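You operate a simulated robot arm through the tools that you are given. There is no shell and no other tool.

The job below is to be done with a simulated robot arm. You get a single attempt, and the scene is never put back.

TASK
Draw the loose wall panel up: turn the yellow cam lock shut, then the blue one.
Fine: use the orange key, put it back in its holder and close both lock covers.

The check looks at the end state, three seconds after you hand in, the way a careful person would. Anything else that was tipped, shoved, dropped, spilled or broken makes it a failure. A push-on lid holds only when it is set on centred and level and pressed home; a screw cap is set on level and turned clockwise until tight.

THE ROBOT
A 6-joint arm with a two-finger parallel gripper on a trunk, on a base that drives. Base frame: it is fixed to the floor where the robot stands at the start and does not move with it; the origin is under the middle of the robot, x ahead of it, y to its left, z up. Lengths are in mm, angles in degrees, forces in N, time in s.
Its first joint turns from -166.0 to 166.0 degrees. Places, roughly: blue lock cover [1800, 400, 1300]; green cam key [-500, 4750, 250]; key holder on the tool stand [2000, 1100, 800]; orange cam key [2000, 1000, 1000]; pointer on the blue lock [1800, 300, 1200]; pointer on the white lock [-400, -2800, 600]; pointer on the yellow lock [1800, 300, 900]; white lock cover [-400, -2800, 600]; yellow lock cover [1800, 400, 900]. Payload 3.91 kg.
The tool frame sits at the grasp point between the pads (the TCP): z along the fingers, y along the line on which they close. The tips reach 30 mm beyond it. The gripper opens to 110 mm. The fingers are 20 mm wide and 10 mm thick; the gripper's body (48 by 112 mm) begins 55 mm behind the TCP.
Orientation is told as [roll, pitch, yaw] about the base's x, y, z axes, in that order, counted from this pose: with the fingers straight down and closing along the base's y, the tool's x points along the base's -x, its y along +y and its z along -z.

THE INTERFACE
- The arm moves only by the tool arm_command. Its argument "commands" is one flat list of numbers, 7 for each row, row after row: the shift along the base's x, y, z in mm, then the turn, a rotation vector about the base's x, y, z in degrees, then the closure in counts, from 0 (fully open) to 255 (shut). In form: [dx, dy, dz, wx, wy, wz, hand, dx, dy, dz, wx, wy, wz, hand, ...]. A call has 1 to 20 rows; each row shifts and turns the commanded pose from where the row before left it. Rows are played at 5 a second. More than 50 mm and 8.6 degrees between two rows, or a gripper value outside its range, and nothing of the call is played. A pose out of reach is approached as far as the arm can. The call stops where the force on the tool passes 40 N (or 10 N more than at its start, if that is more) or the arm is blocked; 0.2 s more then pass. Each finger travels about 108 mm/s and halts on what it meets, pressing with about 25 N; the grip force reading is that of the motor and also rises with nothing between the fingers. The clock runs only during rows and for 0.2 s after the last one: add rows that do not move to give the fingers time. The reply holds the time, the measured pose of the TCP, the force on the tool along the base axes, the opening and the grip force, in the units named above and with some noise, with the torque about the TCP (base axes, N m) and any sound that the robot's microphone picked up, and new pictures: "views" is both (left out), scene, wrist or none.
- Cameras (640 x 400 px; columns grow to the right, rows downward): "scene" is now at [776, -139.2, 1301.4]; the picture's right is [-0.00, -0.17, 0.99], its down [-0.93, -0.36, -0.06] and it looks along [0.36, -0.92, -0.16] (base axes); focal length 214 px, centre (320, 200). "wrist" rides on the gripper at [72, 17, -103] in the tool frame; the picture's right is [-0.23, 0.97, 0.00], its down [-0.76, -0.18, -0.62] and it looks along [-0.61, -0.14, 0.78] (tool axes); focal length 222 px, centre (320, 200). There is no depth. A picture from a camera that has moved, and an enlarged one, comes with that camera's place and axes in the base frame and with its lens.
- drive_base(legs): drives the robot by 1 to 6 legs, each [ahead, left, turn to the left] in mm, mm and degrees, along the robot's own axes; the way and the turn of a leg run together, so that a leg with both is an arc; at most 1500 mm and 180 degrees a leg. The arm and the cameras ride along, it lands a little off, and it stops where it bumps. It gives what a move gives, and a new picture of the scene camera.
- aim_head(pan, tilt): turns the head with the scene camera to pan (to the left, within 80 degrees either way) and tilt (down, from -29 to 69), counted from straight ahead of the robot. It gives what a move gives, and a new picture of the scene camera.
- zoom(camera, box): a new picture of the part [left, top, right, bottom] of that camera's present view, enlarged. No time passes.
- sign_off(): hands the job in; it is judged then, once.

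Places have to be worked out from the pictures, the camera data and where the tool is seen. Open the gripper and draw the arm clear of the work before you hand the job in, unless the task says otherwise.

The tools are called after ">>>" as name(argument=value, ...) on one line, values as JSON. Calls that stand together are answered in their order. arm_command: Moves the arm, as the interface text tells. Its arguments: {"type":"object","properties":{"commands":{"type":"array"},"views":{"type":"string","enum":["both","scene","wrist","none"]}},"required":["commands"]} The other tools are called the same way: drive_base (legs) drives the base; aim_head (pan, tilt) turns the head that bears the scene camera; zoom (camera, box) takes an enlarged picture of a part of a camera's view; sign_off () hands the job in.

At the start:

```text
clock: 0.0
position: [635.9, -67.1, 1183.9]
tcp_rot: [-0.1, 0.0, 0.0]
ft_force: [-0.4, 0.0, 0.2]
torque: [0.0, 0.0, 0.03]
opening: 110.3
grip_force: 0.0
robot x, y, heading: [2.4, 0.9, -0.0]
head pan, tilt: [-80.2, -21.3]
```

scene: 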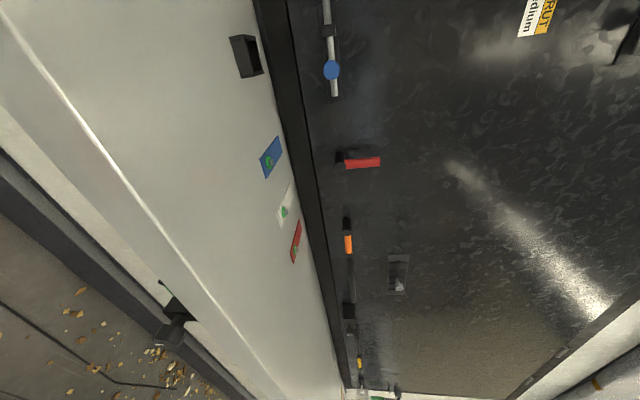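
wrist: 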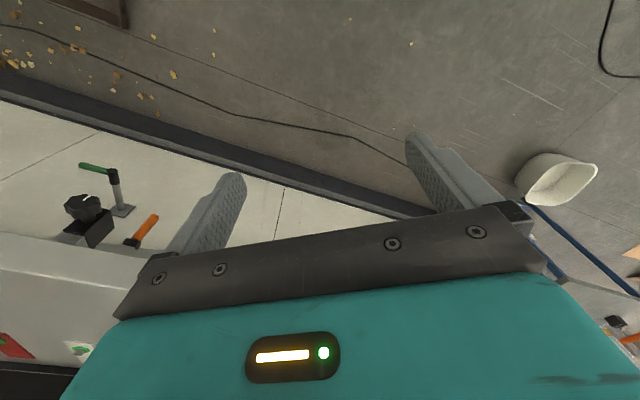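

The head camera looks right along a wall; I need to see the area ahead, so I turn the head forward and level.

>>> aim_head(pan=0, tilt=10)

```text
clock: 1.5
position: [636.4, -66.0, 1184.6]
tcp_rot: [-0.1, -0.1, 0.0]
ft_force: [-0.4, 0.1, 0.0]
torque: [0.01, 0.0, 0.01]
opening: 109.7
grip_force: 0.1
robot x, y, heading: [0.9, -0.8, 0.2]
head pan, tilt: [0.0, 10.0]
camera scene: at [729.0, -65.7, 1221.1], right [0.0, -1.0, 0.0], down [-0.98, 0.0, 0.17], along [-0.17, 0.0, -0.98], focal length 214 px, centre (320, 200)
```

scene: 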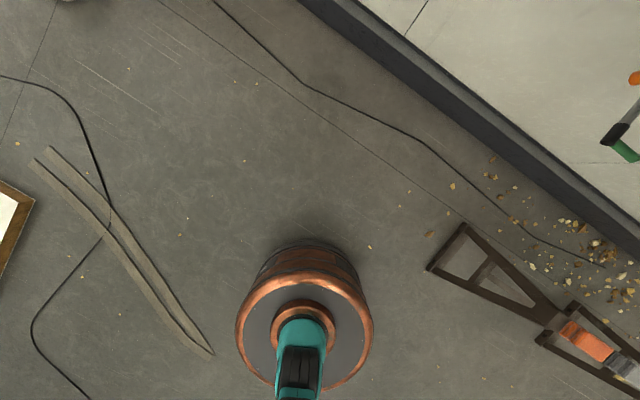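

The camera looks straight down at the robot's base, so the head is pitched forward: pan swings the view about x and negative tilt brings it forward. I pan fully left with the tilt fully up to see the left-front area.

>>> aim_head(pan=80, tilt=-29)

>>> aim_head(pan=40, tilt=-29)

```text
clock: 3.1
position: [635.8, -66.5, 1184.1]
tcp_rot: [-0.1, 0.0, 0.1]
ft_force: [0.3, 0.9, 0.5]
torque: [0.01, -0.01, 0.01]
opening: 109.9
grip_force: 0.0
robot x, y, heading: [-1.1, -2.7, -0.3]
head pan, tilt: [80.0, -28.6]
camera scene: at [785.0, 0.5, 1302.3], right [0.0, -0.18, -0.98], down [-0.88, 0.47, -0.08], along [0.48, 0.86, -0.15], focal length 214 px, centre (320, 200)
```

scene: 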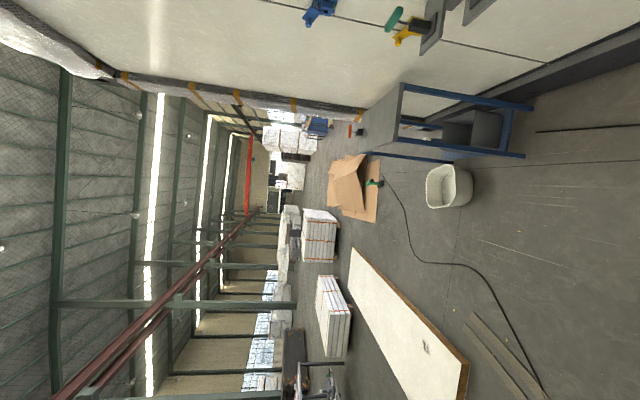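

```text
clock: 4.1
position: [635.8, -65.8, 1183.7]
tcp_rot: [-0.1, -0.1, 0.0]
ft_force: [1.5, 0.9, 0.9]
torque: [0.04, 0.03, -0.01]
opening: 109.9
grip_force: 0.1
robot x, y, heading: [1.2, 0.0, 0.0]
head pan, tilt: [40.0, -28.6]
camera scene: at [785.0, -22.4, 1262.8], right [0.0, -0.77, -0.64], down [-0.88, 0.31, -0.37], along [0.48, 0.56, -0.67], focal length 214 px, centre (320, 200)
```

scene: 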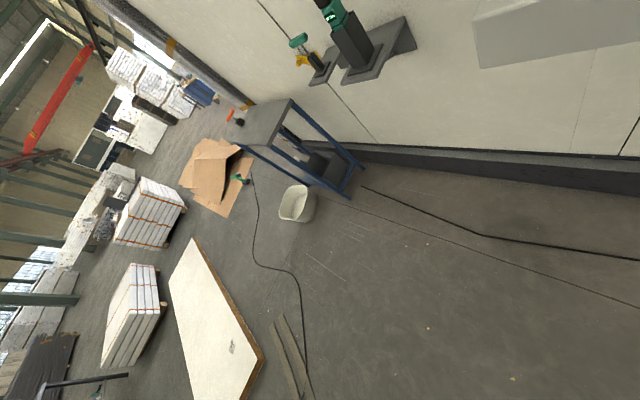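

The head seems to be tied to the arm (its pan axis lies at the TCP's y). I test by tilting the tool toward the front, which is also the orientation needed for a wall job.

>>> arm_command(commands=[0, 0, 0, 0, -8, 0, 0, 0, 0, 0, 0, -8, 0, 0, 0, 0, 0, 0, -8, 0, 0, 0, 0, 0, 0, -8, 0, 0])

```text
clock: 5.1
position: [635.6, -66.5, 1184.7]
tcp_rot: [0.0, -32.0, 0.0]
ft_force: [1.0, 0.0, -0.8]
torque: [0.02, 0.04, -0.01]
opening: 110.1
grip_force: 0.1
robot x, y, heading: [0.1, 1.9, -0.4]
head pan, tilt: [40.0, -28.6]
camera scene: at [720.7, -22.6, 1330.5], right [0.34, -0.77, -0.54], down [-0.55, 0.31, -0.78], along [0.76, 0.56, -0.32], focal length 214 px, centre (320, 200)
camera wrist: at [520.6, -48.3, 1233.5], right [0.19, 0.97, 0.12], down [0.31, -0.18, 0.93], along [0.93, -0.14, -0.34], focal length 222 px, centre (320, 200)
```

scene: 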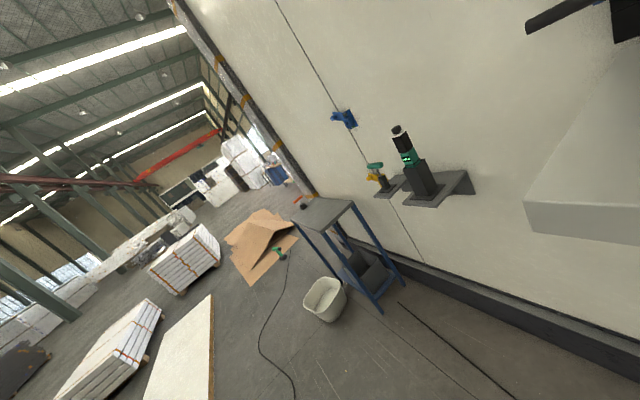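
wrist: 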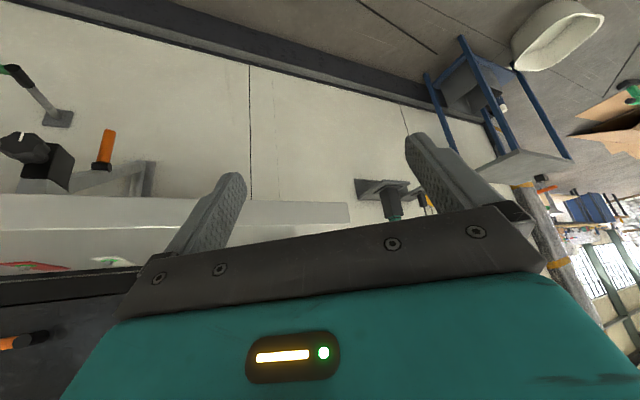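

Confirmed: the head rides on the gripper. I finish pointing the tool level ahead so the scene camera is upright.

>>> arm_command(commands=[0, 0, 0, 0, -8, 0, 0, 0, 0, 0, 0, -8, 0, 0, 0, 0, 0, 0, -8, 0, 0, 0, 0, 0, 0, -8, 0, 0, 0, 0, 0, 0, -8, 0, 0, 0, 0, 0, 0, -8, 0, 0, 0, 0, 0, 0, -8, 0, 0, 0, 0, 0, 0, -2, 0, 0], views="wrist")

>>> aim_head(pan=0, tilt=0)

>>> aim_head(pan=50, tilt=0)

```text
clock: 6.9
position: [637.3, -62.7, 1185.0]
tcp_rot: [-0.2, -86.0, 0.9]
ft_force: [-0.1, 0.3, 0.7]
torque: [-0.03, -0.02, -0.01]
opening: 110.2
grip_force: 0.1
out of reach, approached as far as the arm can: row 7
robot x, y, heading: [-0.8, -1.1, 0.1]
head pan, tilt: [40.0, -28.6]
camera wrist: at [528.4, -46.7, 1119.5], right [0.0, 0.97, 0.23], down [-0.57, -0.19, 0.8], along [0.82, -0.13, 0.55], focal length 222 px, centre (320, 200)
```

wrist: 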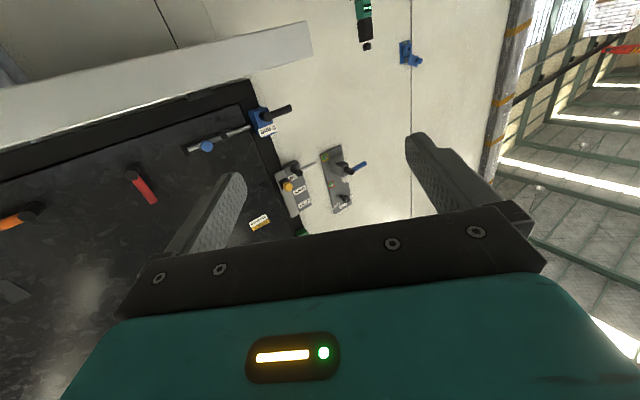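

```text
clock: 8.0
position: [636.7, -63.2, 1185.2]
tcp_rot: [0.4, -86.1, 0.5]
ft_force: [0.5, -0.2, 0.3]
torque: [0.01, 0.02, -0.01]
opening: 110.1
grip_force: 0.0
robot x, y, heading: [-1.5, 1.5, -0.0]
head pan, tilt: [0.0, 0.0]
camera scene: at [602.5, -62.8, 1297.1], right [0.02, -1.0, 0.0], down [-0.07, 0.0, -1.0], along [1.0, 0.02, -0.07], focal length 214 px, centre (320, 200)
```

scene: 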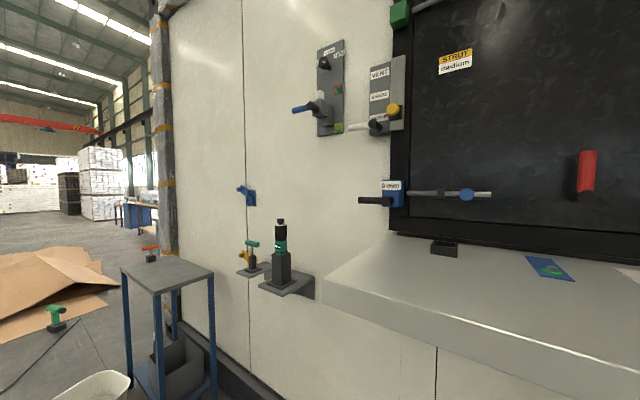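

```text
clock: 9.2
position: [635.5, -63.3, 1184.7]
tcp_rot: [0.3, -86.2, 0.5]
ft_force: [-0.3, 0.2, 0.4]
torque: [0.0, 0.01, -0.03]
opening: 110.0
grip_force: 0.1
robot x, y, heading: [-2.1, 0.5, -0.1]
head pan, tilt: [50.0, 0.0]
camera scene: at [569.5, 5.5, 1299.2], right [0.77, -0.63, -0.05], down [-0.07, 0.0, -1.0], along [0.63, 0.77, -0.04], focal length 214 px, centre (320, 200)
```

scene: 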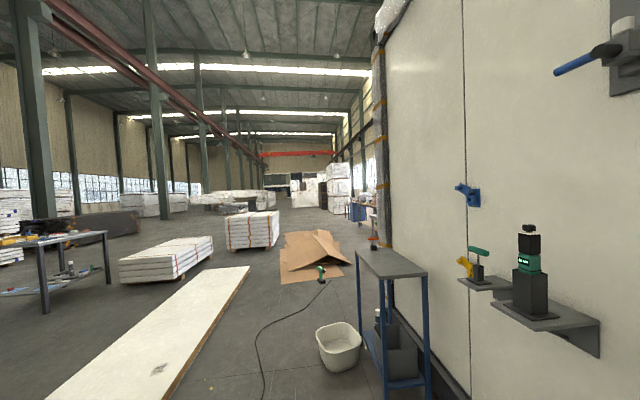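

The seam with the blue lock above and the yellow lock below is ahead-left, with the orange key on the stand. I'll aim there and zoom in.

>>> aim_head(pan=22, tilt=8)

>>> zoom(camera="scene", box=[320, 120, 480, 240])

>>> zoom(camera="scene", box=[200, 180, 360, 280])

```text
clock: 10.1
position: [636.0, -64.2, 1184.3]
tcp_rot: [0.3, -86.1, 0.6]
ft_force: [0.7, 0.2, -0.2]
torque: [0.0, -0.01, 0.01]
opening: 109.9
grip_force: 0.1
robot x, y, heading: [-1.3, 4.5, 0.1]
head pan, tilt: [22.0, 8.0]
camera scene: at [597.0, -28.2, 1284.6], right [0.39, -0.92, -0.03], down [-0.19, -0.05, -0.98], along [0.9, 0.39, -0.2], focal length 214 px, centre (320, 200)
```

scene: 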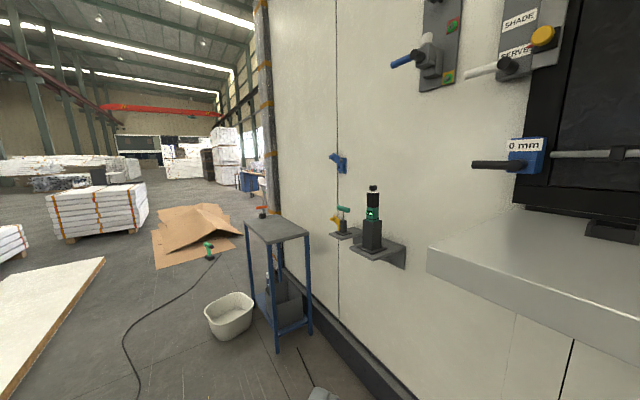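

```text
3.33 times, centred on (400, 180) of scene
camera zoom: at [597.0, -28.2, 1284.6], right [0.39, -0.92, -0.03], down [-0.19, -0.05, -0.98], along [0.9, 0.39, -0.2], focal length 715 px, centre (53, 267)
```

zoom: 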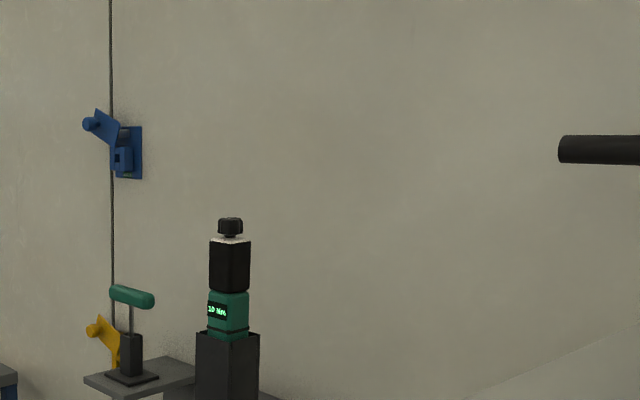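

```text
4.00 times, centred on (280, 230) of scene
camera zoom: at [597.0, -28.2, 1284.6], right [0.39, -0.92, -0.03], down [-0.19, -0.05, -0.98], along [0.9, 0.39, -0.2], focal length 858 px, centre (480, 80)
```

zoom: 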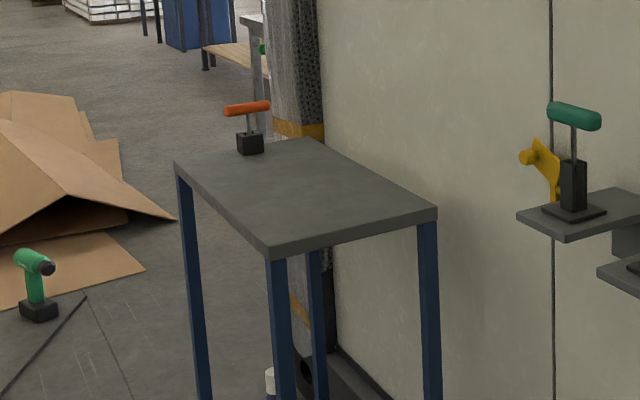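

Wall runs obliquely (about 56° azimuth), so facing it means a heading near -34°. I drive diagonally to around (900, 850), staying between the slats and the counter, then turn to face the wall.

>>> drive_base(legs=[[850, 800, 0], [0, 0, -34]])

>>> aim_head(pan=0, tilt=10)

```text
clock: 17.7
position: [1341.8, 410.2, 1184.0]
tcp_rot: [0.5, -86.1, -32.7]
ft_force: [-0.7, 0.3, 0.7]
torque: [0.0, 0.02, 0.0]
opening: 110.0
grip_force: 0.0
robot x, y, heading: [842.6, 809.6, -33.0]
head pan, tilt: [22.0, 8.0]
camera scene: at [1326.7, 458.7, 1284.6], right [-0.18, -0.98, -0.03], down [-0.19, 0.06, -0.98], along [0.96, -0.17, -0.2], focal length 214 px, centre (320, 200)
```

scene: 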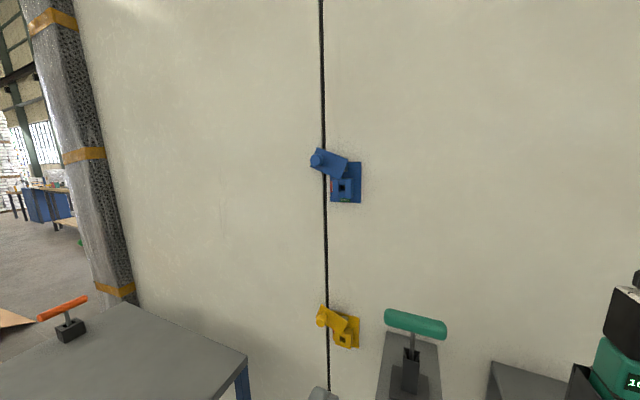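

```text
clock: 18.6
position: [1341.4, 408.6, 1184.2]
tcp_rot: [0.5, -86.2, -32.7]
ft_force: [-0.2, -0.5, 0.7]
torque: [0.01, 0.0, -0.01]
opening: 110.1
grip_force: 0.1
robot x, y, heading: [839.0, 808.7, -33.0]
head pan, tilt: [0.0, 10.0]
camera scene: at [1314.0, 425.8, 1280.9], right [-0.53, -0.85, 0.0], down [-0.2, 0.13, -0.97], along [0.82, -0.52, -0.24], focal length 214 px, centre (320, 200)
```

scene: 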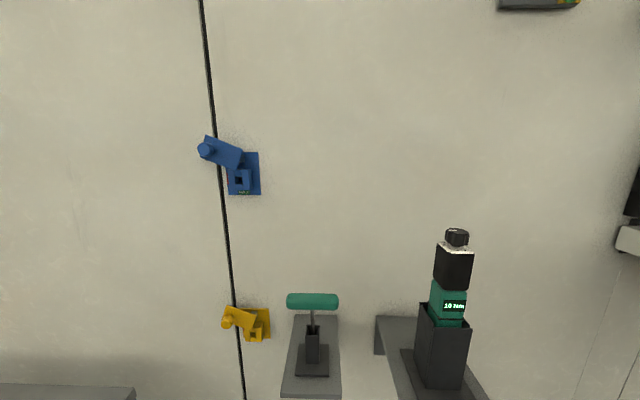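

Good view of both locks. I zoom in on each of them.

>>> zoom(camera="scene", box=[185, 125, 281, 205])

>>> zoom(camera="scene", box=[205, 290, 301, 370])

>>> zoom(camera="scene", box=[270, 220, 480, 400])

```text
5.00 times, centred on (233, 165) of scene
camera zoom: at [1314.0, 425.8, 1280.9], right [-0.53, -0.85, 0.0], down [-0.2, 0.13, -0.97], along [0.82, -0.52, -0.24], focal length 1072 px, centre (755, 375)
```

zoom: 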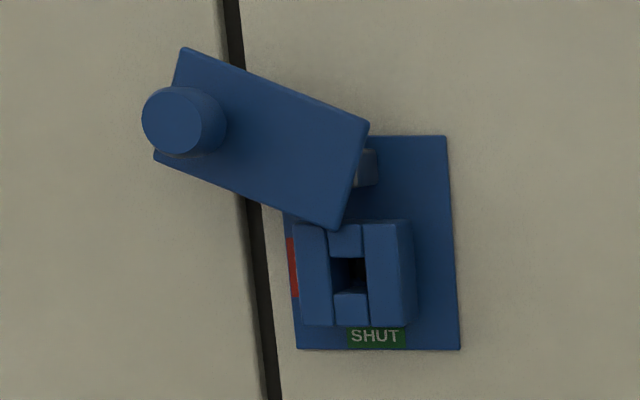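

```text
5.00 times, centred on (253, 330) of scene
camera zoom: at [1314.0, 425.8, 1280.9], right [-0.53, -0.85, 0.0], down [-0.2, 0.13, -0.97], along [0.82, -0.52, -0.24], focal length 1072 px, centre (655, -450)
```

zoom: 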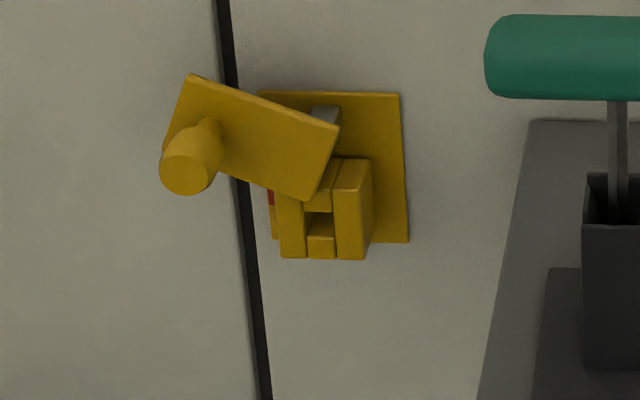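

```text
2.22 times, centred on (375, 310) of scene
camera zoom: at [1314.0, 425.8, 1280.9], right [-0.53, -0.85, 0.0], down [-0.2, 0.13, -0.97], along [0.82, -0.52, -0.24], focal length 477 px, centre (198, -44)
```

zoom: 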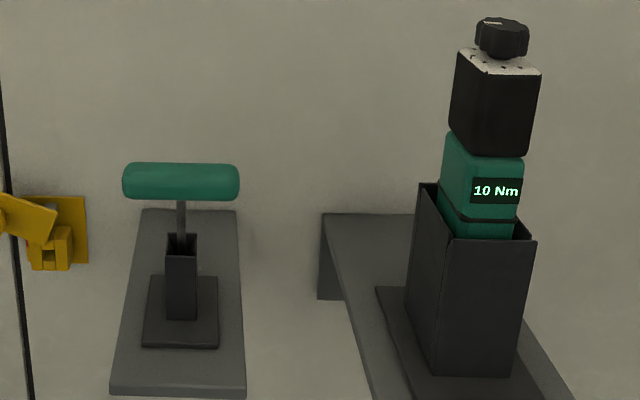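

Both locks stand open: socket on a plate, the cover flap swung up-left, red label at left and green SHUT at the bottom. Triangulation puts the blue socket near (1738, 340, 1221) and the yellow near (1738, 339, 860). The orange key is near (1990, 1100, 880), out of reach from here. I first test whether the level tool pose is reachable a bit further out.

>>> arm_command(commands=[42, -27, 0, 0, 0, 0, 0, 0, 0, 0, 0, 0, 0, 0], views="none")

```text
clock: 19.1
position: [1381.6, 383.8, 1183.9]
tcp_rot: [0.5, -86.1, -32.7]
ft_force: [0.4, -0.5, -1.3]
torque: [0.0, -0.01, 0.04]
opening: 109.6
grip_force: 0.0
robot x, y, heading: [844.2, 809.1, -33.5]
head pan, tilt: [0.0, 10.0]
```

The commanded pose stayed at -86°; I try the remaining pitch here.

>>> arm_command(commands=[0, 0, 0, -2.1, -3.27, 0, 0, 0, 0, 0, 0, 0, 0, 0], views="none")

```text
clock: 19.8
position: [1382.4, 382.5, 1184.8]
tcp_rot: [14.6, -90.0, -46.7]
ft_force: [-1.0, 0.0, -0.2]
torque: [-0.01, 0.01, 0.0]
opening: 110.0
grip_force: 0.0
robot x, y, heading: [843.2, 808.7, -33.0]
head pan, tilt: [0.0, 10.0]
```

Level pose achieved. Now I fold the tool to pointing down and draw it back before driving closer to the stand.

>>> arm_command(commands=[-11.5, 7.2, 0, 4.25, 6.78, 0, 0, -11.5, 7.2, 0, 4.25, 6.78, 0, 0, -11.5, 7.2, 0, 4.25, 6.78, 0, 0, -11.5, 7.2, 0, 4.25, 6.78, 0, 0, -11.5, 7.2, 0, 4.25, 6.78, 0, 0, -11.5, 7.2, 0, 4.25, 6.78, 0, 0, -11.5, 7.2, 0, 4.25, 6.78, 0, 0, -11.5, 7.2, 0, 4.25, 6.78, 0, 0, -11.5, 7.2, 0, 4.25, 6.78, 0, 0, -11.5, 7.2, 0, 4.25, 6.78, 0, 0, -11.5, 7.2, 0, 4.25, 6.78, 0, 0, 0, 0, 0, 1.06, 1.7, 0, 0], views="none")

>>> drive_base(legs=[[0, 350, 0], [300, 0, -1]])

```text
clock: 22.4
position: [1272.3, 459.5, 1184.9]
tcp_rot: [1.7, -7.6, -32.1]
ft_force: [0.7, 0.4, 0.2]
torque: [-0.02, -0.01, 0.01]
opening: 110.0
grip_force: 0.2
out of reach, approached as far as the arm can: row 1, 2
robot x, y, heading: [841.1, 810.4, -33.2]
head pan, tilt: [0.0, 10.0]
```

```text
clock: 25.7
position: [1606.1, 645.2, 1185.3]
tcp_rot: [1.7, -7.7, -33.0]
ft_force: [-0.2, -0.7, 0.1]
torque: [-0.01, -0.04, -0.02]
opening: 110.1
grip_force: 0.0
robot x, y, heading: [1180.2, 1000.5, -33.9]
head pan, tilt: [0.0, 10.0]
stopped in leg 2: the robot was blocked; the commanded pose is now the measured one
camera scene: at [1677.0, 595.3, 1233.4], right [-0.54, -0.84, -0.03], down [-0.84, 0.54, 0.04], along [-0.02, 0.05, -1.0], focal length 214 px, centre (320, 200)
```

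scene: 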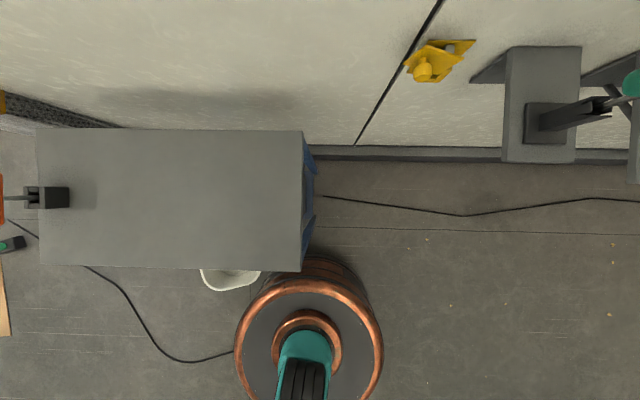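

The drive stopped early at (1180, 1000), blocked. I look down at the base and bucket area to see what it touched.

>>> aim_head(pan=30, tilt=30)

>>> aim_head(pan=-30, tilt=30)

```text
clock: 26.7
position: [1603.9, 643.2, 1184.0]
tcp_rot: [1.8, -7.6, -33.1]
ft_force: [0.4, 0.0, 0.7]
torque: [0.01, 0.01, 0.02]
opening: 110.0
grip_force: 0.1
robot x, y, heading: [1183.6, 1000.1, -33.9]
head pan, tilt: [30.0, 30.0]
camera scene: at [1672.9, 651.3, 1244.8], right [-0.41, -0.75, -0.52], down [-0.91, 0.28, 0.31], along [-0.09, 0.6, -0.8], focal length 214 px, centre (320, 200)
```

scene: 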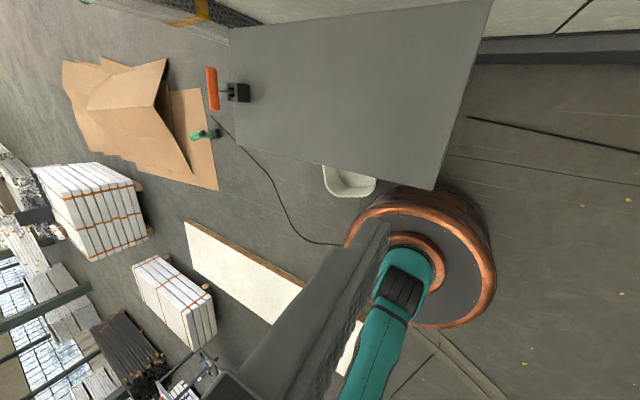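

```text
clock: 28.0
position: [1604.9, 644.0, 1184.0]
tcp_rot: [1.6, -7.6, -33.0]
ft_force: [0.3, 0.3, -0.2]
torque: [0.0, -0.03, 0.03]
opening: 109.7
grip_force: 0.1
robot x, y, heading: [1176.7, 999.9, -34.0]
head pan, tilt: [-30.0, 30.0]
camera scene: at [1623.9, 575.4, 1242.1], right [-0.53, -0.7, 0.47], down [-0.64, 0.7, 0.32], along [-0.55, -0.13, -0.82], focal length 214 px, centre (320, 200)
```

scene: 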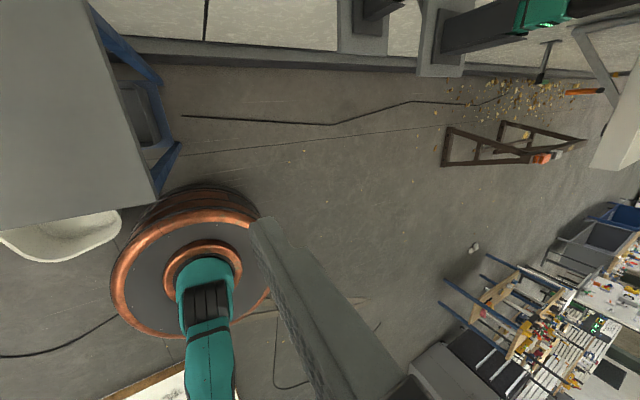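

The bucket's near corner seems to be what the base met (about 375 mm from the axis). I back off a little, away from it, and check the bucket.

>>> drive_base(legs=[[-40, -50, 0]])

>>> aim_head(pan=40, tilt=0)

```text
clock: 29.0
position: [1543.0, 625.5, 1185.1]
tcp_rot: [1.8, -7.6, -33.0]
ft_force: [0.0, -0.2, -0.3]
torque: [0.0, 0.01, -0.06]
opening: 109.7
grip_force: 0.2
robot x, y, heading: [1119.5, 979.5, -34.0]
head pan, tilt: [-30.0, 30.0]
camera scene: at [1562.3, 555.6, 1242.2], right [-0.53, -0.7, 0.47], down [-0.64, 0.7, 0.32], along [-0.56, -0.13, -0.82], focal length 214 px, centre (320, 200)
```

scene: 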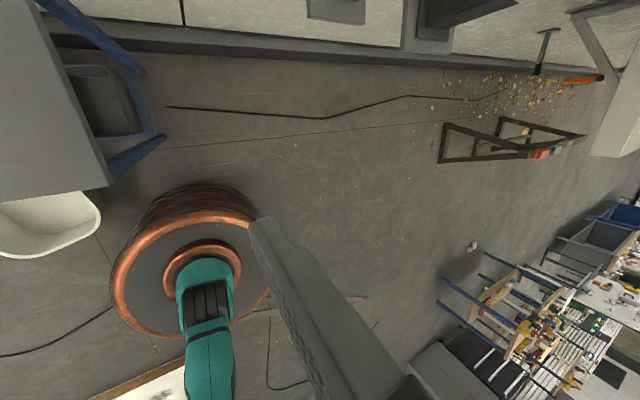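

```text
clock: 30.4
position: [1542.9, 623.7, 1183.9]
tcp_rot: [1.7, -7.6, -32.9]
ft_force: [1.2, 0.2, -1.1]
torque: [0.01, -0.03, -0.05]
opening: 110.0
grip_force: 0.1
robot x, y, heading: [1122.5, 980.0, -34.1]
head pan, tilt: [40.0, 0.0]
camera scene: at [1657.0, 616.5, 1260.8], right [-0.33, -0.67, -0.66], down [-0.83, 0.54, -0.13], along [0.44, 0.5, -0.74], focal length 214 px, centre (320, 200)
```

scene: 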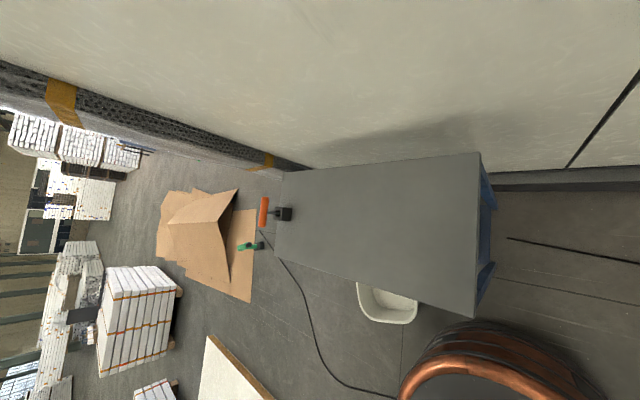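

Base is clear at (1121, 980). The key's handle lies along the wall's normal near (1967, 1076, 880). I level the tool to straight down and move over toward it at this height.

>>> arm_command(commands=[30, 34, 0, 4.25, 6.3, 0, 0, 30, 34, 0, 0, 0, 0, 0, 30, 34, 0, 0, 0, 0, 0, 30, 34, 0, 0, 0, 0, 0, 30, 34, 0, 0, 0, 0, 0, 30, 34, 0, 0, 0, 0, 0, 30, 34, 0, 0, 0, 0, 0, 30, 34, 0, 0, 0, 0, 0, 30, 34, 0, 0, 0, 0, 0, 30, 34, 0, 0, 0, 0, 0, 0, 0, 0, 0, 0, 0, 0], views="none")

>>> aim_head(pan=0, tilt=0)

```text
clock: 32.8
position: [1841.9, 965.7, 1182.9]
tcp_rot: [1.7, 0.0, -33.0]
ft_force: [-0.9, 0.8, -0.2]
torque: [0.01, 0.01, 0.0]
opening: 110.2
grip_force: 0.0
robot x, y, heading: [1116.8, 982.8, -33.9]
head pan, tilt: [40.0, 0.0]
```

```text
clock: 33.9
position: [1844.2, 964.9, 1183.0]
tcp_rot: [1.8, -0.1, -33.0]
ft_force: [-0.3, 0.0, -0.2]
torque: [0.01, 0.0, -0.03]
opening: 110.0
grip_force: 0.1
robot x, y, heading: [1115.1, 981.5, -34.0]
head pan, tilt: [0.0, 0.0]
camera scene: at [1933.7, 904.2, 1222.9], right [-0.54, -0.84, -0.03], down [-0.84, 0.55, 0.0], along [0.02, 0.03, -1.0], focal length 214 px, centre (320, 200)
```

scene: 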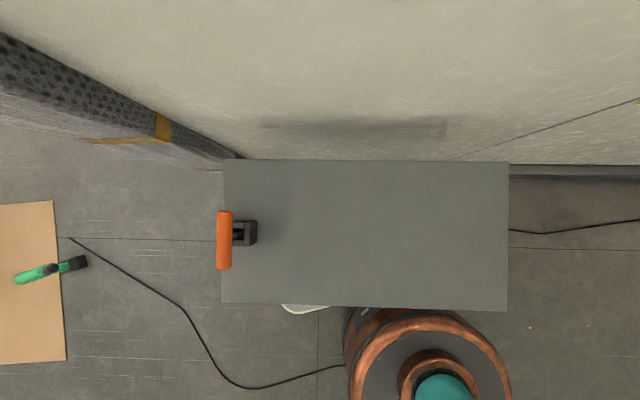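

The handle appears around (1970, 1080), about 93 mm long and 22 mm thick. I fix the small roll error and move above it for a parallax check.

>>> arm_command(commands=[42, 38, 0, -1.47, 0.95, 0, 0, 42, 38, 0, 0, 0, 0, 0, 42, 38, 0, 0, 0, 0, 0, 0, 0, 0, 0, 0, 0, 0])

```text
refused: row 1 steps farther than a row can; nothing moved
```

>>> arm_command(commands=[31.5, 28.5, 0, -1.47, 0.95, 0, 0, 31.5, 28.5, 0, 0, 0, 0, 0, 31.5, 28.5, 0, 0, 0, 0, 0, 31.5, 28.5, 0, 0, 0, 0, 0, 0, 0, 0, 0, 0, 0, 0])

```text
clock: 35.0
position: [1971.2, 1078.1, 1182.9]
tcp_rot: [0.0, 0.0, -33.0]
ft_force: [-0.8, 0.2, -0.1]
torque: [-0.01, 0.0, -0.05]
opening: 110.1
grip_force: 0.1
robot x, y, heading: [1121.6, 980.8, -34.0]
head pan, tilt: [0.0, 0.0]
camera scene: at [2062.2, 1019.2, 1222.8], right [-0.55, -0.84, 0.0], down [-0.84, 0.55, 0.0], along [0.0, 0.0, -1.0], focal length 214 px, centre (320, 200)
camera wrist: at [1920.1, 1133.1, 1286.7], right [0.72, 0.69, 0.0], down [0.54, -0.56, 0.62], along [0.43, -0.45, -0.78], focal length 222 px, centre (320, 200)
```

scene: 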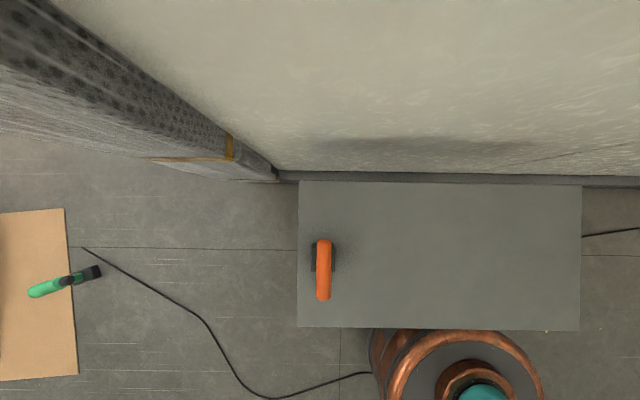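
wrist: 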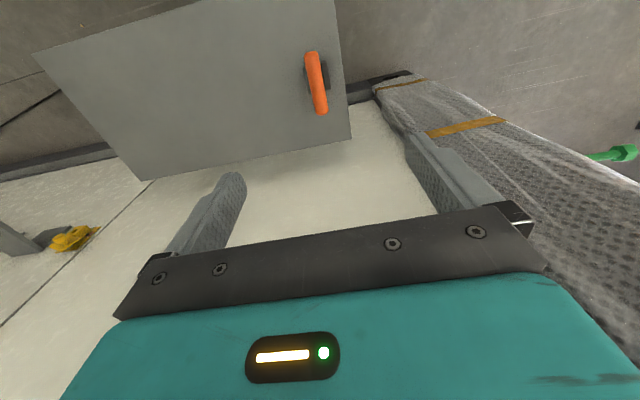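

Triangulation places the handle's centre at (1968, 1073, 893), 96 mm long and 25 mm thick. I zoom to check its direction.

>>> zoom(camera="scene", box=[280, 220, 376, 320])

>>> zoom(camera="wrist", box=[270, 30, 366, 130])

```text
4.00 times, centred on (328, 270) of scene
camera zoom: at [2062.2, 1019.2, 1222.8], right [-0.55, -0.84, 0.0], down [-0.84, 0.55, 0.0], along [0.0, 0.0, -1.0], focal length 858 px, centre (288, -80)
```

zoom: 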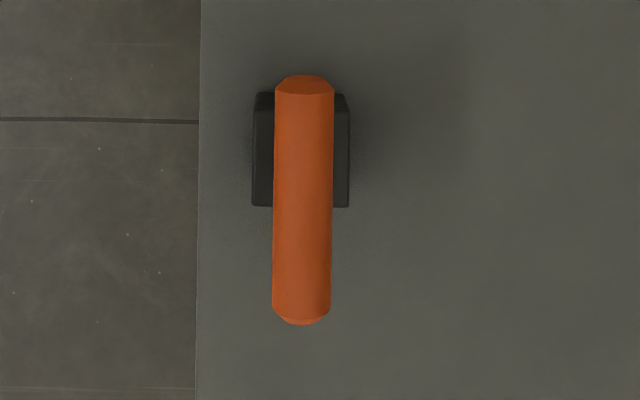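

```text
4.00 times, centred on (318, 80) of wrist
camera zoom: at [1920.1, 1133.1, 1286.7], right [0.72, 0.69, 0.0], down [0.54, -0.56, 0.62], along [0.43, -0.45, -0.78], focal length 888 px, centre (328, 680)
```

zoom: 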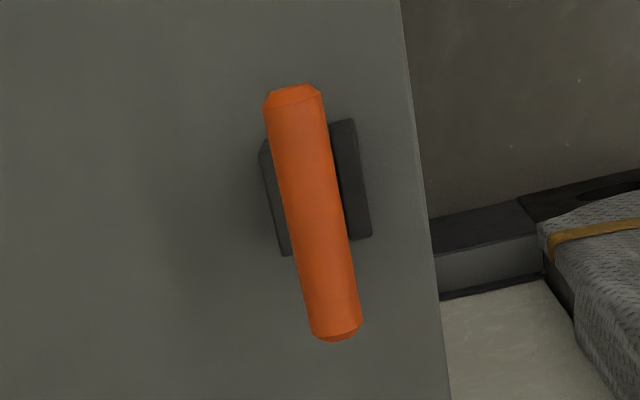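

The handle leans about 0.7° from the tool's yaw, so its azimuth is near -33.7°. I correct the yaw and offset, and descend partway for a finer check.

>>> arm_command(commands=[-2.5, -4.5, -40, 0, 0, -0.7, 0, 0, 0, -40, 0, 0, 0, 0, 0, 0, -40, 0, 0, 0, 0, 0, 0, -40, 0, 0, 0, 0, 0, 0, 0, 0, 0, 0, 0])

>>> zoom(camera="scene", box=[270, 260, 400, 400])

>>> zoom(camera="wrist", box=[200, 60, 440, 240])

```text
clock: 36.2
position: [1966.1, 1074.8, 1023.9]
tcp_rot: [0.2, 0.0, -33.7]
ft_force: [-0.1, 0.1, -0.3]
torque: [-0.04, 0.02, 0.02]
opening: 110.1
grip_force: 0.0
robot x, y, heading: [1117.4, 980.6, -34.0]
head pan, tilt: [0.0, 0.0]
camera scene: at [2056.9, 1014.5, 1063.5], right [-0.56, -0.83, 0.0], down [-0.83, 0.56, 0.0], along [0.0, 0.0, -1.0], focal length 214 px, centre (320, 200)
camera wrist: at [1916.2, 1130.2, 1127.4], right [0.73, 0.68, 0.0], down [0.53, -0.57, 0.62], along [0.43, -0.45, -0.78], focal length 222 px, centre (320, 200)
```

scene: 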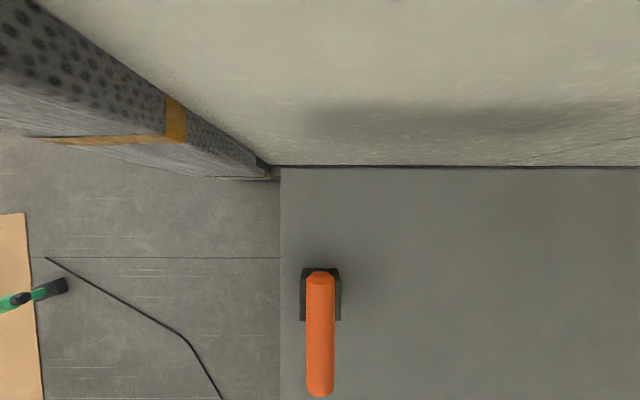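
wrist: 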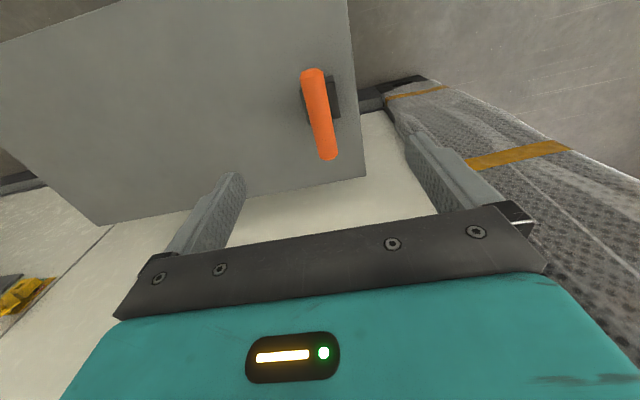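

```text
2.86 times, centred on (335, 330) of scene
camera zoom: at [2056.9, 1014.5, 1063.5], right [-0.56, -0.83, 0.0], down [-0.83, 0.56, 0.0], along [0.0, 0.0, -1.0], focal length 613 px, centre (277, -171)
```

zoom: 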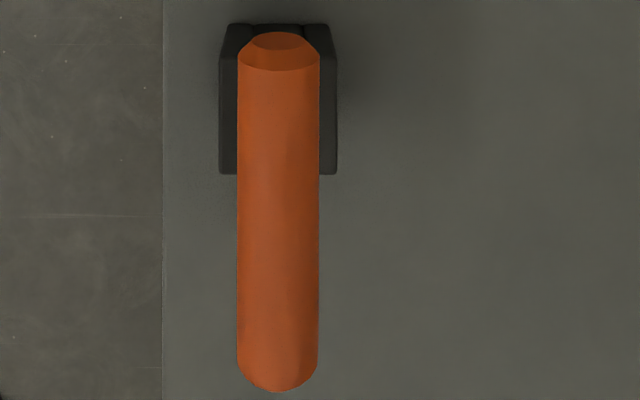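

```text
2.22 times, centred on (320, 150) of wrist
camera zoom: at [1916.2, 1130.2, 1127.4], right [0.73, 0.68, 0.0], down [0.53, -0.57, 0.62], along [0.43, -0.45, -0.78], focal length 494 px, centre (320, 311)
```

zoom: 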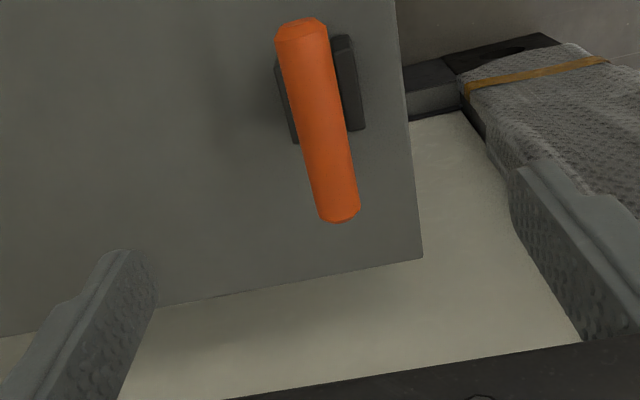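

The handle is now aligned with the tool; its centre is about 4 mm further toward the wall. I shift and descend around it, still open.

>>> arm_command(commands=[3.3, -2.2, -35, 0, 0, 0, 0, 0, 0, -35, 0, 0, 0, 0, 0, 0, -30, 0, 0, 0, 0, 0, 0, -18, 0, 0, 0, 0, 0, 0, -10, 0, 0, 0, 0, 0, 0, 0, 0, 0, 0, 0])

>>> zoom(camera="wrist", box=[200, 100, 460, 260])

```text
clock: 37.6
position: [1970.2, 1072.7, 895.6]
tcp_rot: [0.2, 0.0, -33.6]
ft_force: [-1.2, 0.4, 0.4]
torque: [-0.04, 0.0, 0.01]
opening: 110.2
grip_force: 0.0
robot x, y, heading: [1120.4, 979.2, -34.0]
head pan, tilt: [0.0, 0.0]
camera scene: at [2060.4, 1011.6, 935.9], right [-0.56, -0.83, 0.0], down [-0.83, 0.56, 0.0], along [0.0, 0.0, -1.0], focal length 214 px, centre (320, 200)
camera wrist: at [1919.7, 1127.3, 999.7], right [0.73, 0.68, 0.0], down [0.53, -0.57, 0.62], along [0.43, -0.45, -0.78], focal length 222 px, centre (320, 200)
```

scene: 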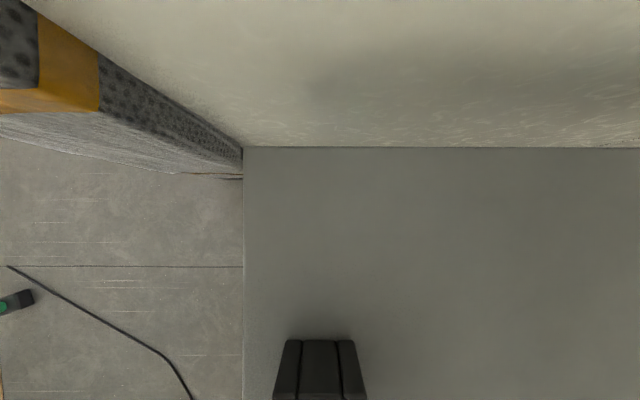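
wrist: 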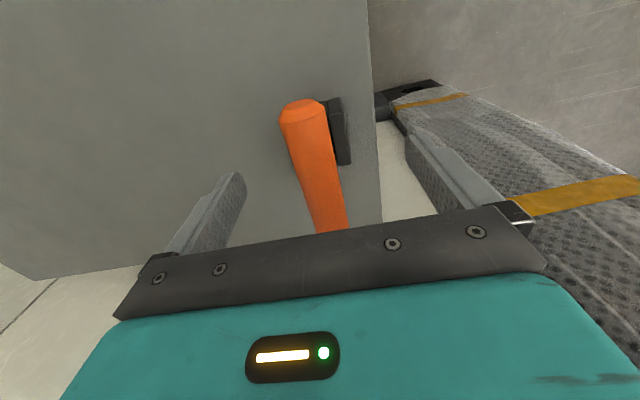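

```text
2.46 times, centred on (330, 180) of wrist
camera zoom: at [1919.7, 1127.3, 999.7], right [0.73, 0.68, 0.0], down [0.53, -0.57, 0.62], along [0.43, -0.45, -0.78], focal length 547 px, centre (295, 249)
```

zoom: 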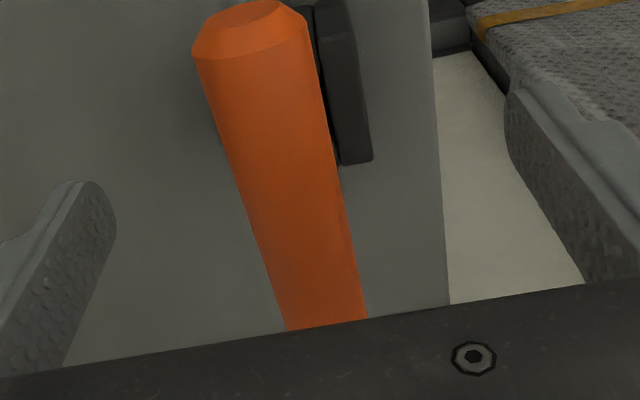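

The handle sits between the fingers at about the right height. I close the gripper and wait.

>>> arm_command(commands=[0, 0, 0, 0, 0, 0, 255, 0, 0, 0, 0, 0, 0, 255, 0, 0, 0, 0, 0, 0, 255, 0, 0, 0, 0, 0, 0, 255, 0, 0, 0, 0, 0, 0, 255], views="wrist")

```text
clock: 38.9
position: [1969.7, 1073.0, 896.8]
tcp_rot: [0.1, 0.0, -33.6]
ft_force: [-0.5, -0.7, -0.3]
torque: [-0.01, 0.0, -0.01]
opening: 22.4
grip_force: 25.2
robot x, y, heading: [1119.1, 981.2, -33.8]
head pan, tilt: [0.0, 0.0]
camera wrist: at [1919.7, 1127.4, 999.9], right [0.73, 0.68, 0.0], down [0.53, -0.57, 0.62], along [0.43, -0.45, -0.78], focal length 222 px, centre (320, 200)
```

wrist: 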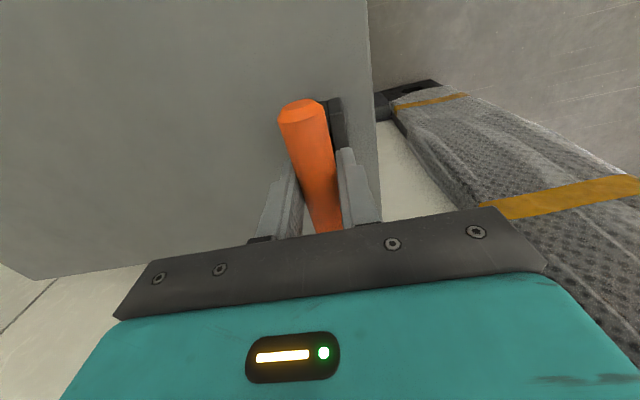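

Gripped at 22.4 mm opening with no side load. Return pose to remember: TCP (1970, 1073, 896), yaw -33.6. I lift straight up, watching forces.

>>> arm_command(commands=[0, 0, 10, 0, 0, 0, 255, 0, 0, 15, 0, 0, 0, 255, 0, 0, 20, 0, 0, 0, 255, 0, 0, 20, 0, 0, 0, 255, 0, 0, 20, 0, 0, 0, 255, 0, 0, 20, 0, 0, 0, 255, 0, 0, 20, 0, 0, 0, 255, 0, 0, 25, 0, 0, 0, 255])

```text
clock: 40.6
position: [1971.7, 1071.6, 1044.7]
tcp_rot: [0.1, 0.2, -33.7]
ft_force: [-0.3, 0.9, -1.3]
torque: [-0.01, -0.02, 0.03]
opening: 22.3
grip_force: 25.3
robot x, y, heading: [1120.1, 983.5, -34.0]
head pan, tilt: [0.0, 0.0]
camera scene: at [2061.5, 1010.9, 1084.6], right [-0.56, -0.83, 0.0], down [-0.83, 0.56, 0.0], along [0.0, 0.0, -1.0], focal length 214 px, centre (320, 200)
camera wrist: at [1920.7, 1126.6, 1148.5], right [0.73, 0.68, 0.0], down [0.53, -0.57, 0.62], along [0.43, -0.45, -0.78], focal length 222 px, centre (320, 200)
```

scene: 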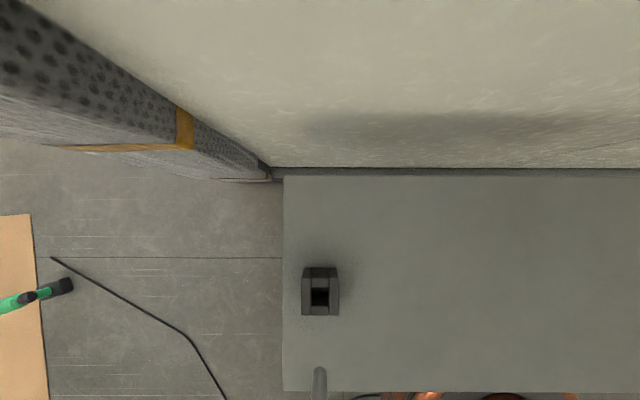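
wrist: 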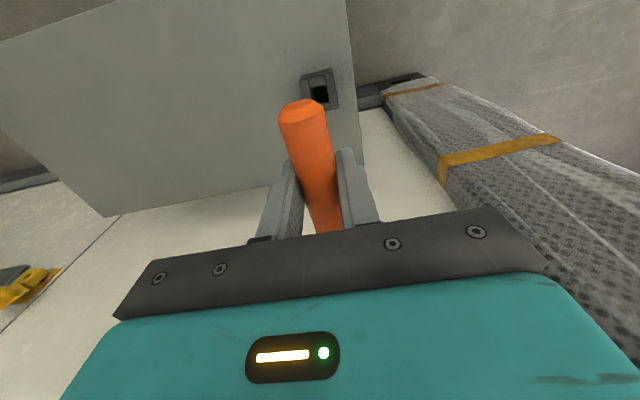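

The key came out freely; I see the shaft and the square socket of the holder. I zoom to measure both.

>>> zoom(camera="scene", box=[280, 250, 376, 400])

```text
2.67 times, centred on (328, 325) of scene
camera zoom: at [2061.5, 1010.9, 1084.6], right [-0.56, -0.83, 0.0], down [-0.83, 0.56, 0.0], along [0.0, 0.0, -1.0], focal length 572 px, centre (299, -133)
```

zoom: 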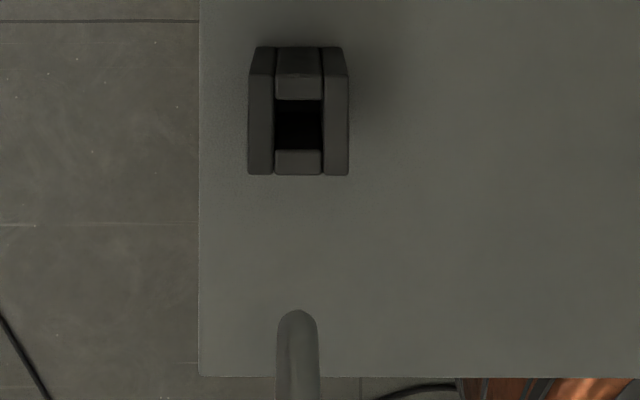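

I tilt the head back to look at the key's shaft and tip in the grip.

>>> aim_head(pan=0, tilt=40)

>>> zoom(camera="scene", box=[220, 150, 420, 330])

```text
clock: 41.7
position: [1970.7, 1071.4, 1044.2]
tcp_rot: [0.1, 0.0, -33.6]
ft_force: [0.5, -0.2, -0.7]
torque: [0.0, -0.04, -0.03]
opening: 22.1
grip_force: 25.5
robot x, y, heading: [1122.9, 981.4, -34.0]
head pan, tilt: [0.0, 40.0]
camera scene: at [2008.5, 1046.3, 1089.5], right [-0.56, -0.83, 0.0], down [-0.64, 0.42, 0.64], along [-0.53, 0.36, -0.77], focal length 214 px, centre (320, 200)
```

scene: 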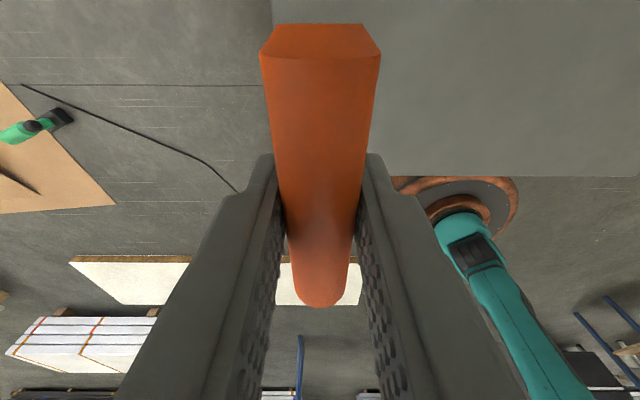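

```text
2.22 times, centred on (320, 240) of scene
camera zoom: at [2008.5, 1046.3, 1089.5], right [-0.56, -0.83, 0.0], down [-0.64, 0.42, 0.64], along [-0.53, 0.36, -0.77], focal length 477 px, centre (320, 111)
```

zoom: 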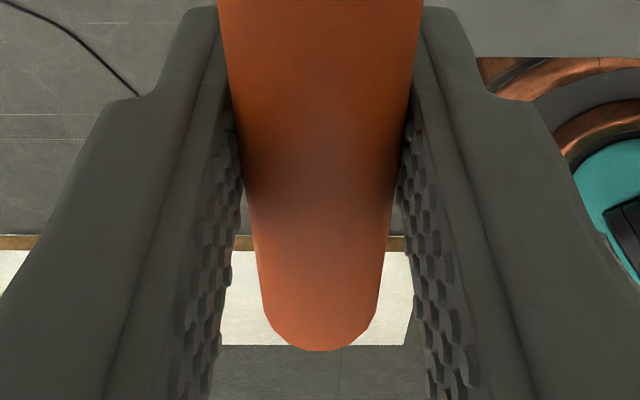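

Too close now; a smaller tilt will show the shaft below the handle.

>>> aim_head(pan=0, tilt=15)

>>> zoom(camera="scene", box=[260, 260, 380, 400])

```text
clock: 42.6
position: [1970.9, 1070.6, 1044.7]
tcp_rot: [0.1, 0.1, -33.8]
ft_force: [-0.1, 0.0, -1.2]
torque: [0.03, 0.0, -0.03]
opening: 22.3
grip_force: 25.4
robot x, y, heading: [1114.3, 980.9, -34.0]
head pan, tilt: [0.0, 15.0]
camera scene: at [2041.2, 1024.4, 1081.1], right [-0.56, -0.83, 0.0], down [-0.8, 0.54, 0.26], along [-0.22, 0.15, -0.97], focal length 214 px, centre (320, 200)
```

scene: 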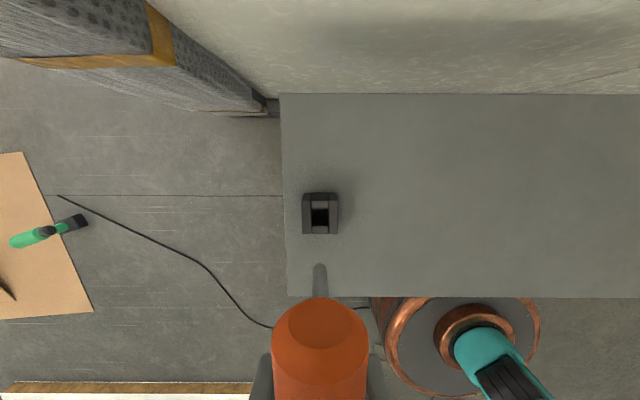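

```text
2.86 times, centred on (320, 330) of scene
camera zoom: at [2041.2, 1024.4, 1081.1], right [-0.56, -0.83, 0.0], down [-0.8, 0.54, 0.26], along [-0.22, 0.15, -0.97], focal length 613 px, centre (320, -171)
```

zoom: 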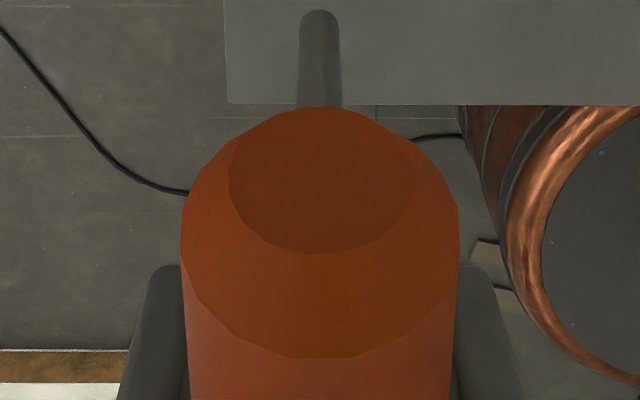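

The key's tip is about 94 mm beyond the TCP, along the tool axis. Now I carry it, tool still down and raised, across to in front of the locks.

>>> arm_command(commands=[-27.1, -31.2, 5, 0, 0, 0, 255, -27.1, -31.2, 5, 0, 0, 0, 255, -27.1, -31.2, 5, 0, 0, 0, 255, -27.1, -31.2, 5, 0, 0, 0, 255, -27.1, -31.2, 5, 0, 0, 0, 255, -27.1, -31.2, 5, 0, 0, 0, 255, -27.1, -31.2, 5, 0, 0, 0, 255, -27.1, -31.2, 5, 0, 0, 0, 255, -27.1, -31.2, 5, 0, 0, 0, 255, -27.1, -31.2, 5, 0, 0, 0, 255, -27.1, -31.2, 5, 0, 0, 0, 255, -27.1, -31.2, 5, 0, 0, 0, 255, -27.1, -31.2, 5, 0, 0, 0, 255, -27.1, -31.2, 5, 0, 0, 0, 255, -27.1, -31.2, 5, 0, 0, 0, 255, -27.1, -31.2, 5, 0, 0, 0, 255, -27.1, -31.2, 5, 0, 0, 0, 255, -27.1, -31.2, 5, 0, 0, 0, 255], views="wrist")

```text
clock: 46.4
position: [1481.0, 510.6, 1134.6]
tcp_rot: [0.1, -0.1, -33.7]
ft_force: [0.0, -0.3, -0.1]
torque: [-0.01, 0.0, 0.01]
opening: 22.1
grip_force: 25.1
robot x, y, heading: [1119.4, 979.8, -34.3]
head pan, tilt: [0.0, 15.0]
camera wrist: at [1430.5, 564.2, 1238.4], right [0.73, 0.68, 0.0], down [0.53, -0.57, 0.62], along [0.43, -0.45, -0.78], focal length 222 px, centre (320, 200)
```

wrist: 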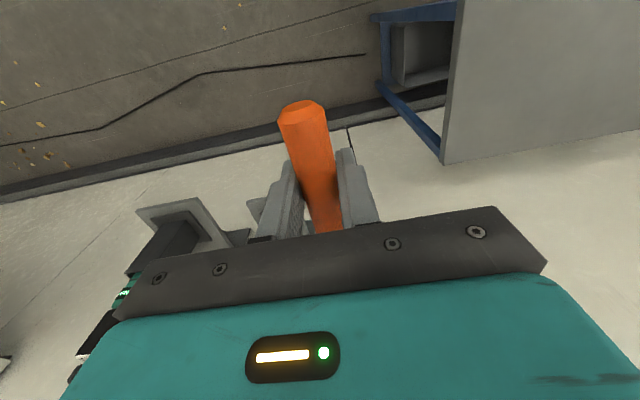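

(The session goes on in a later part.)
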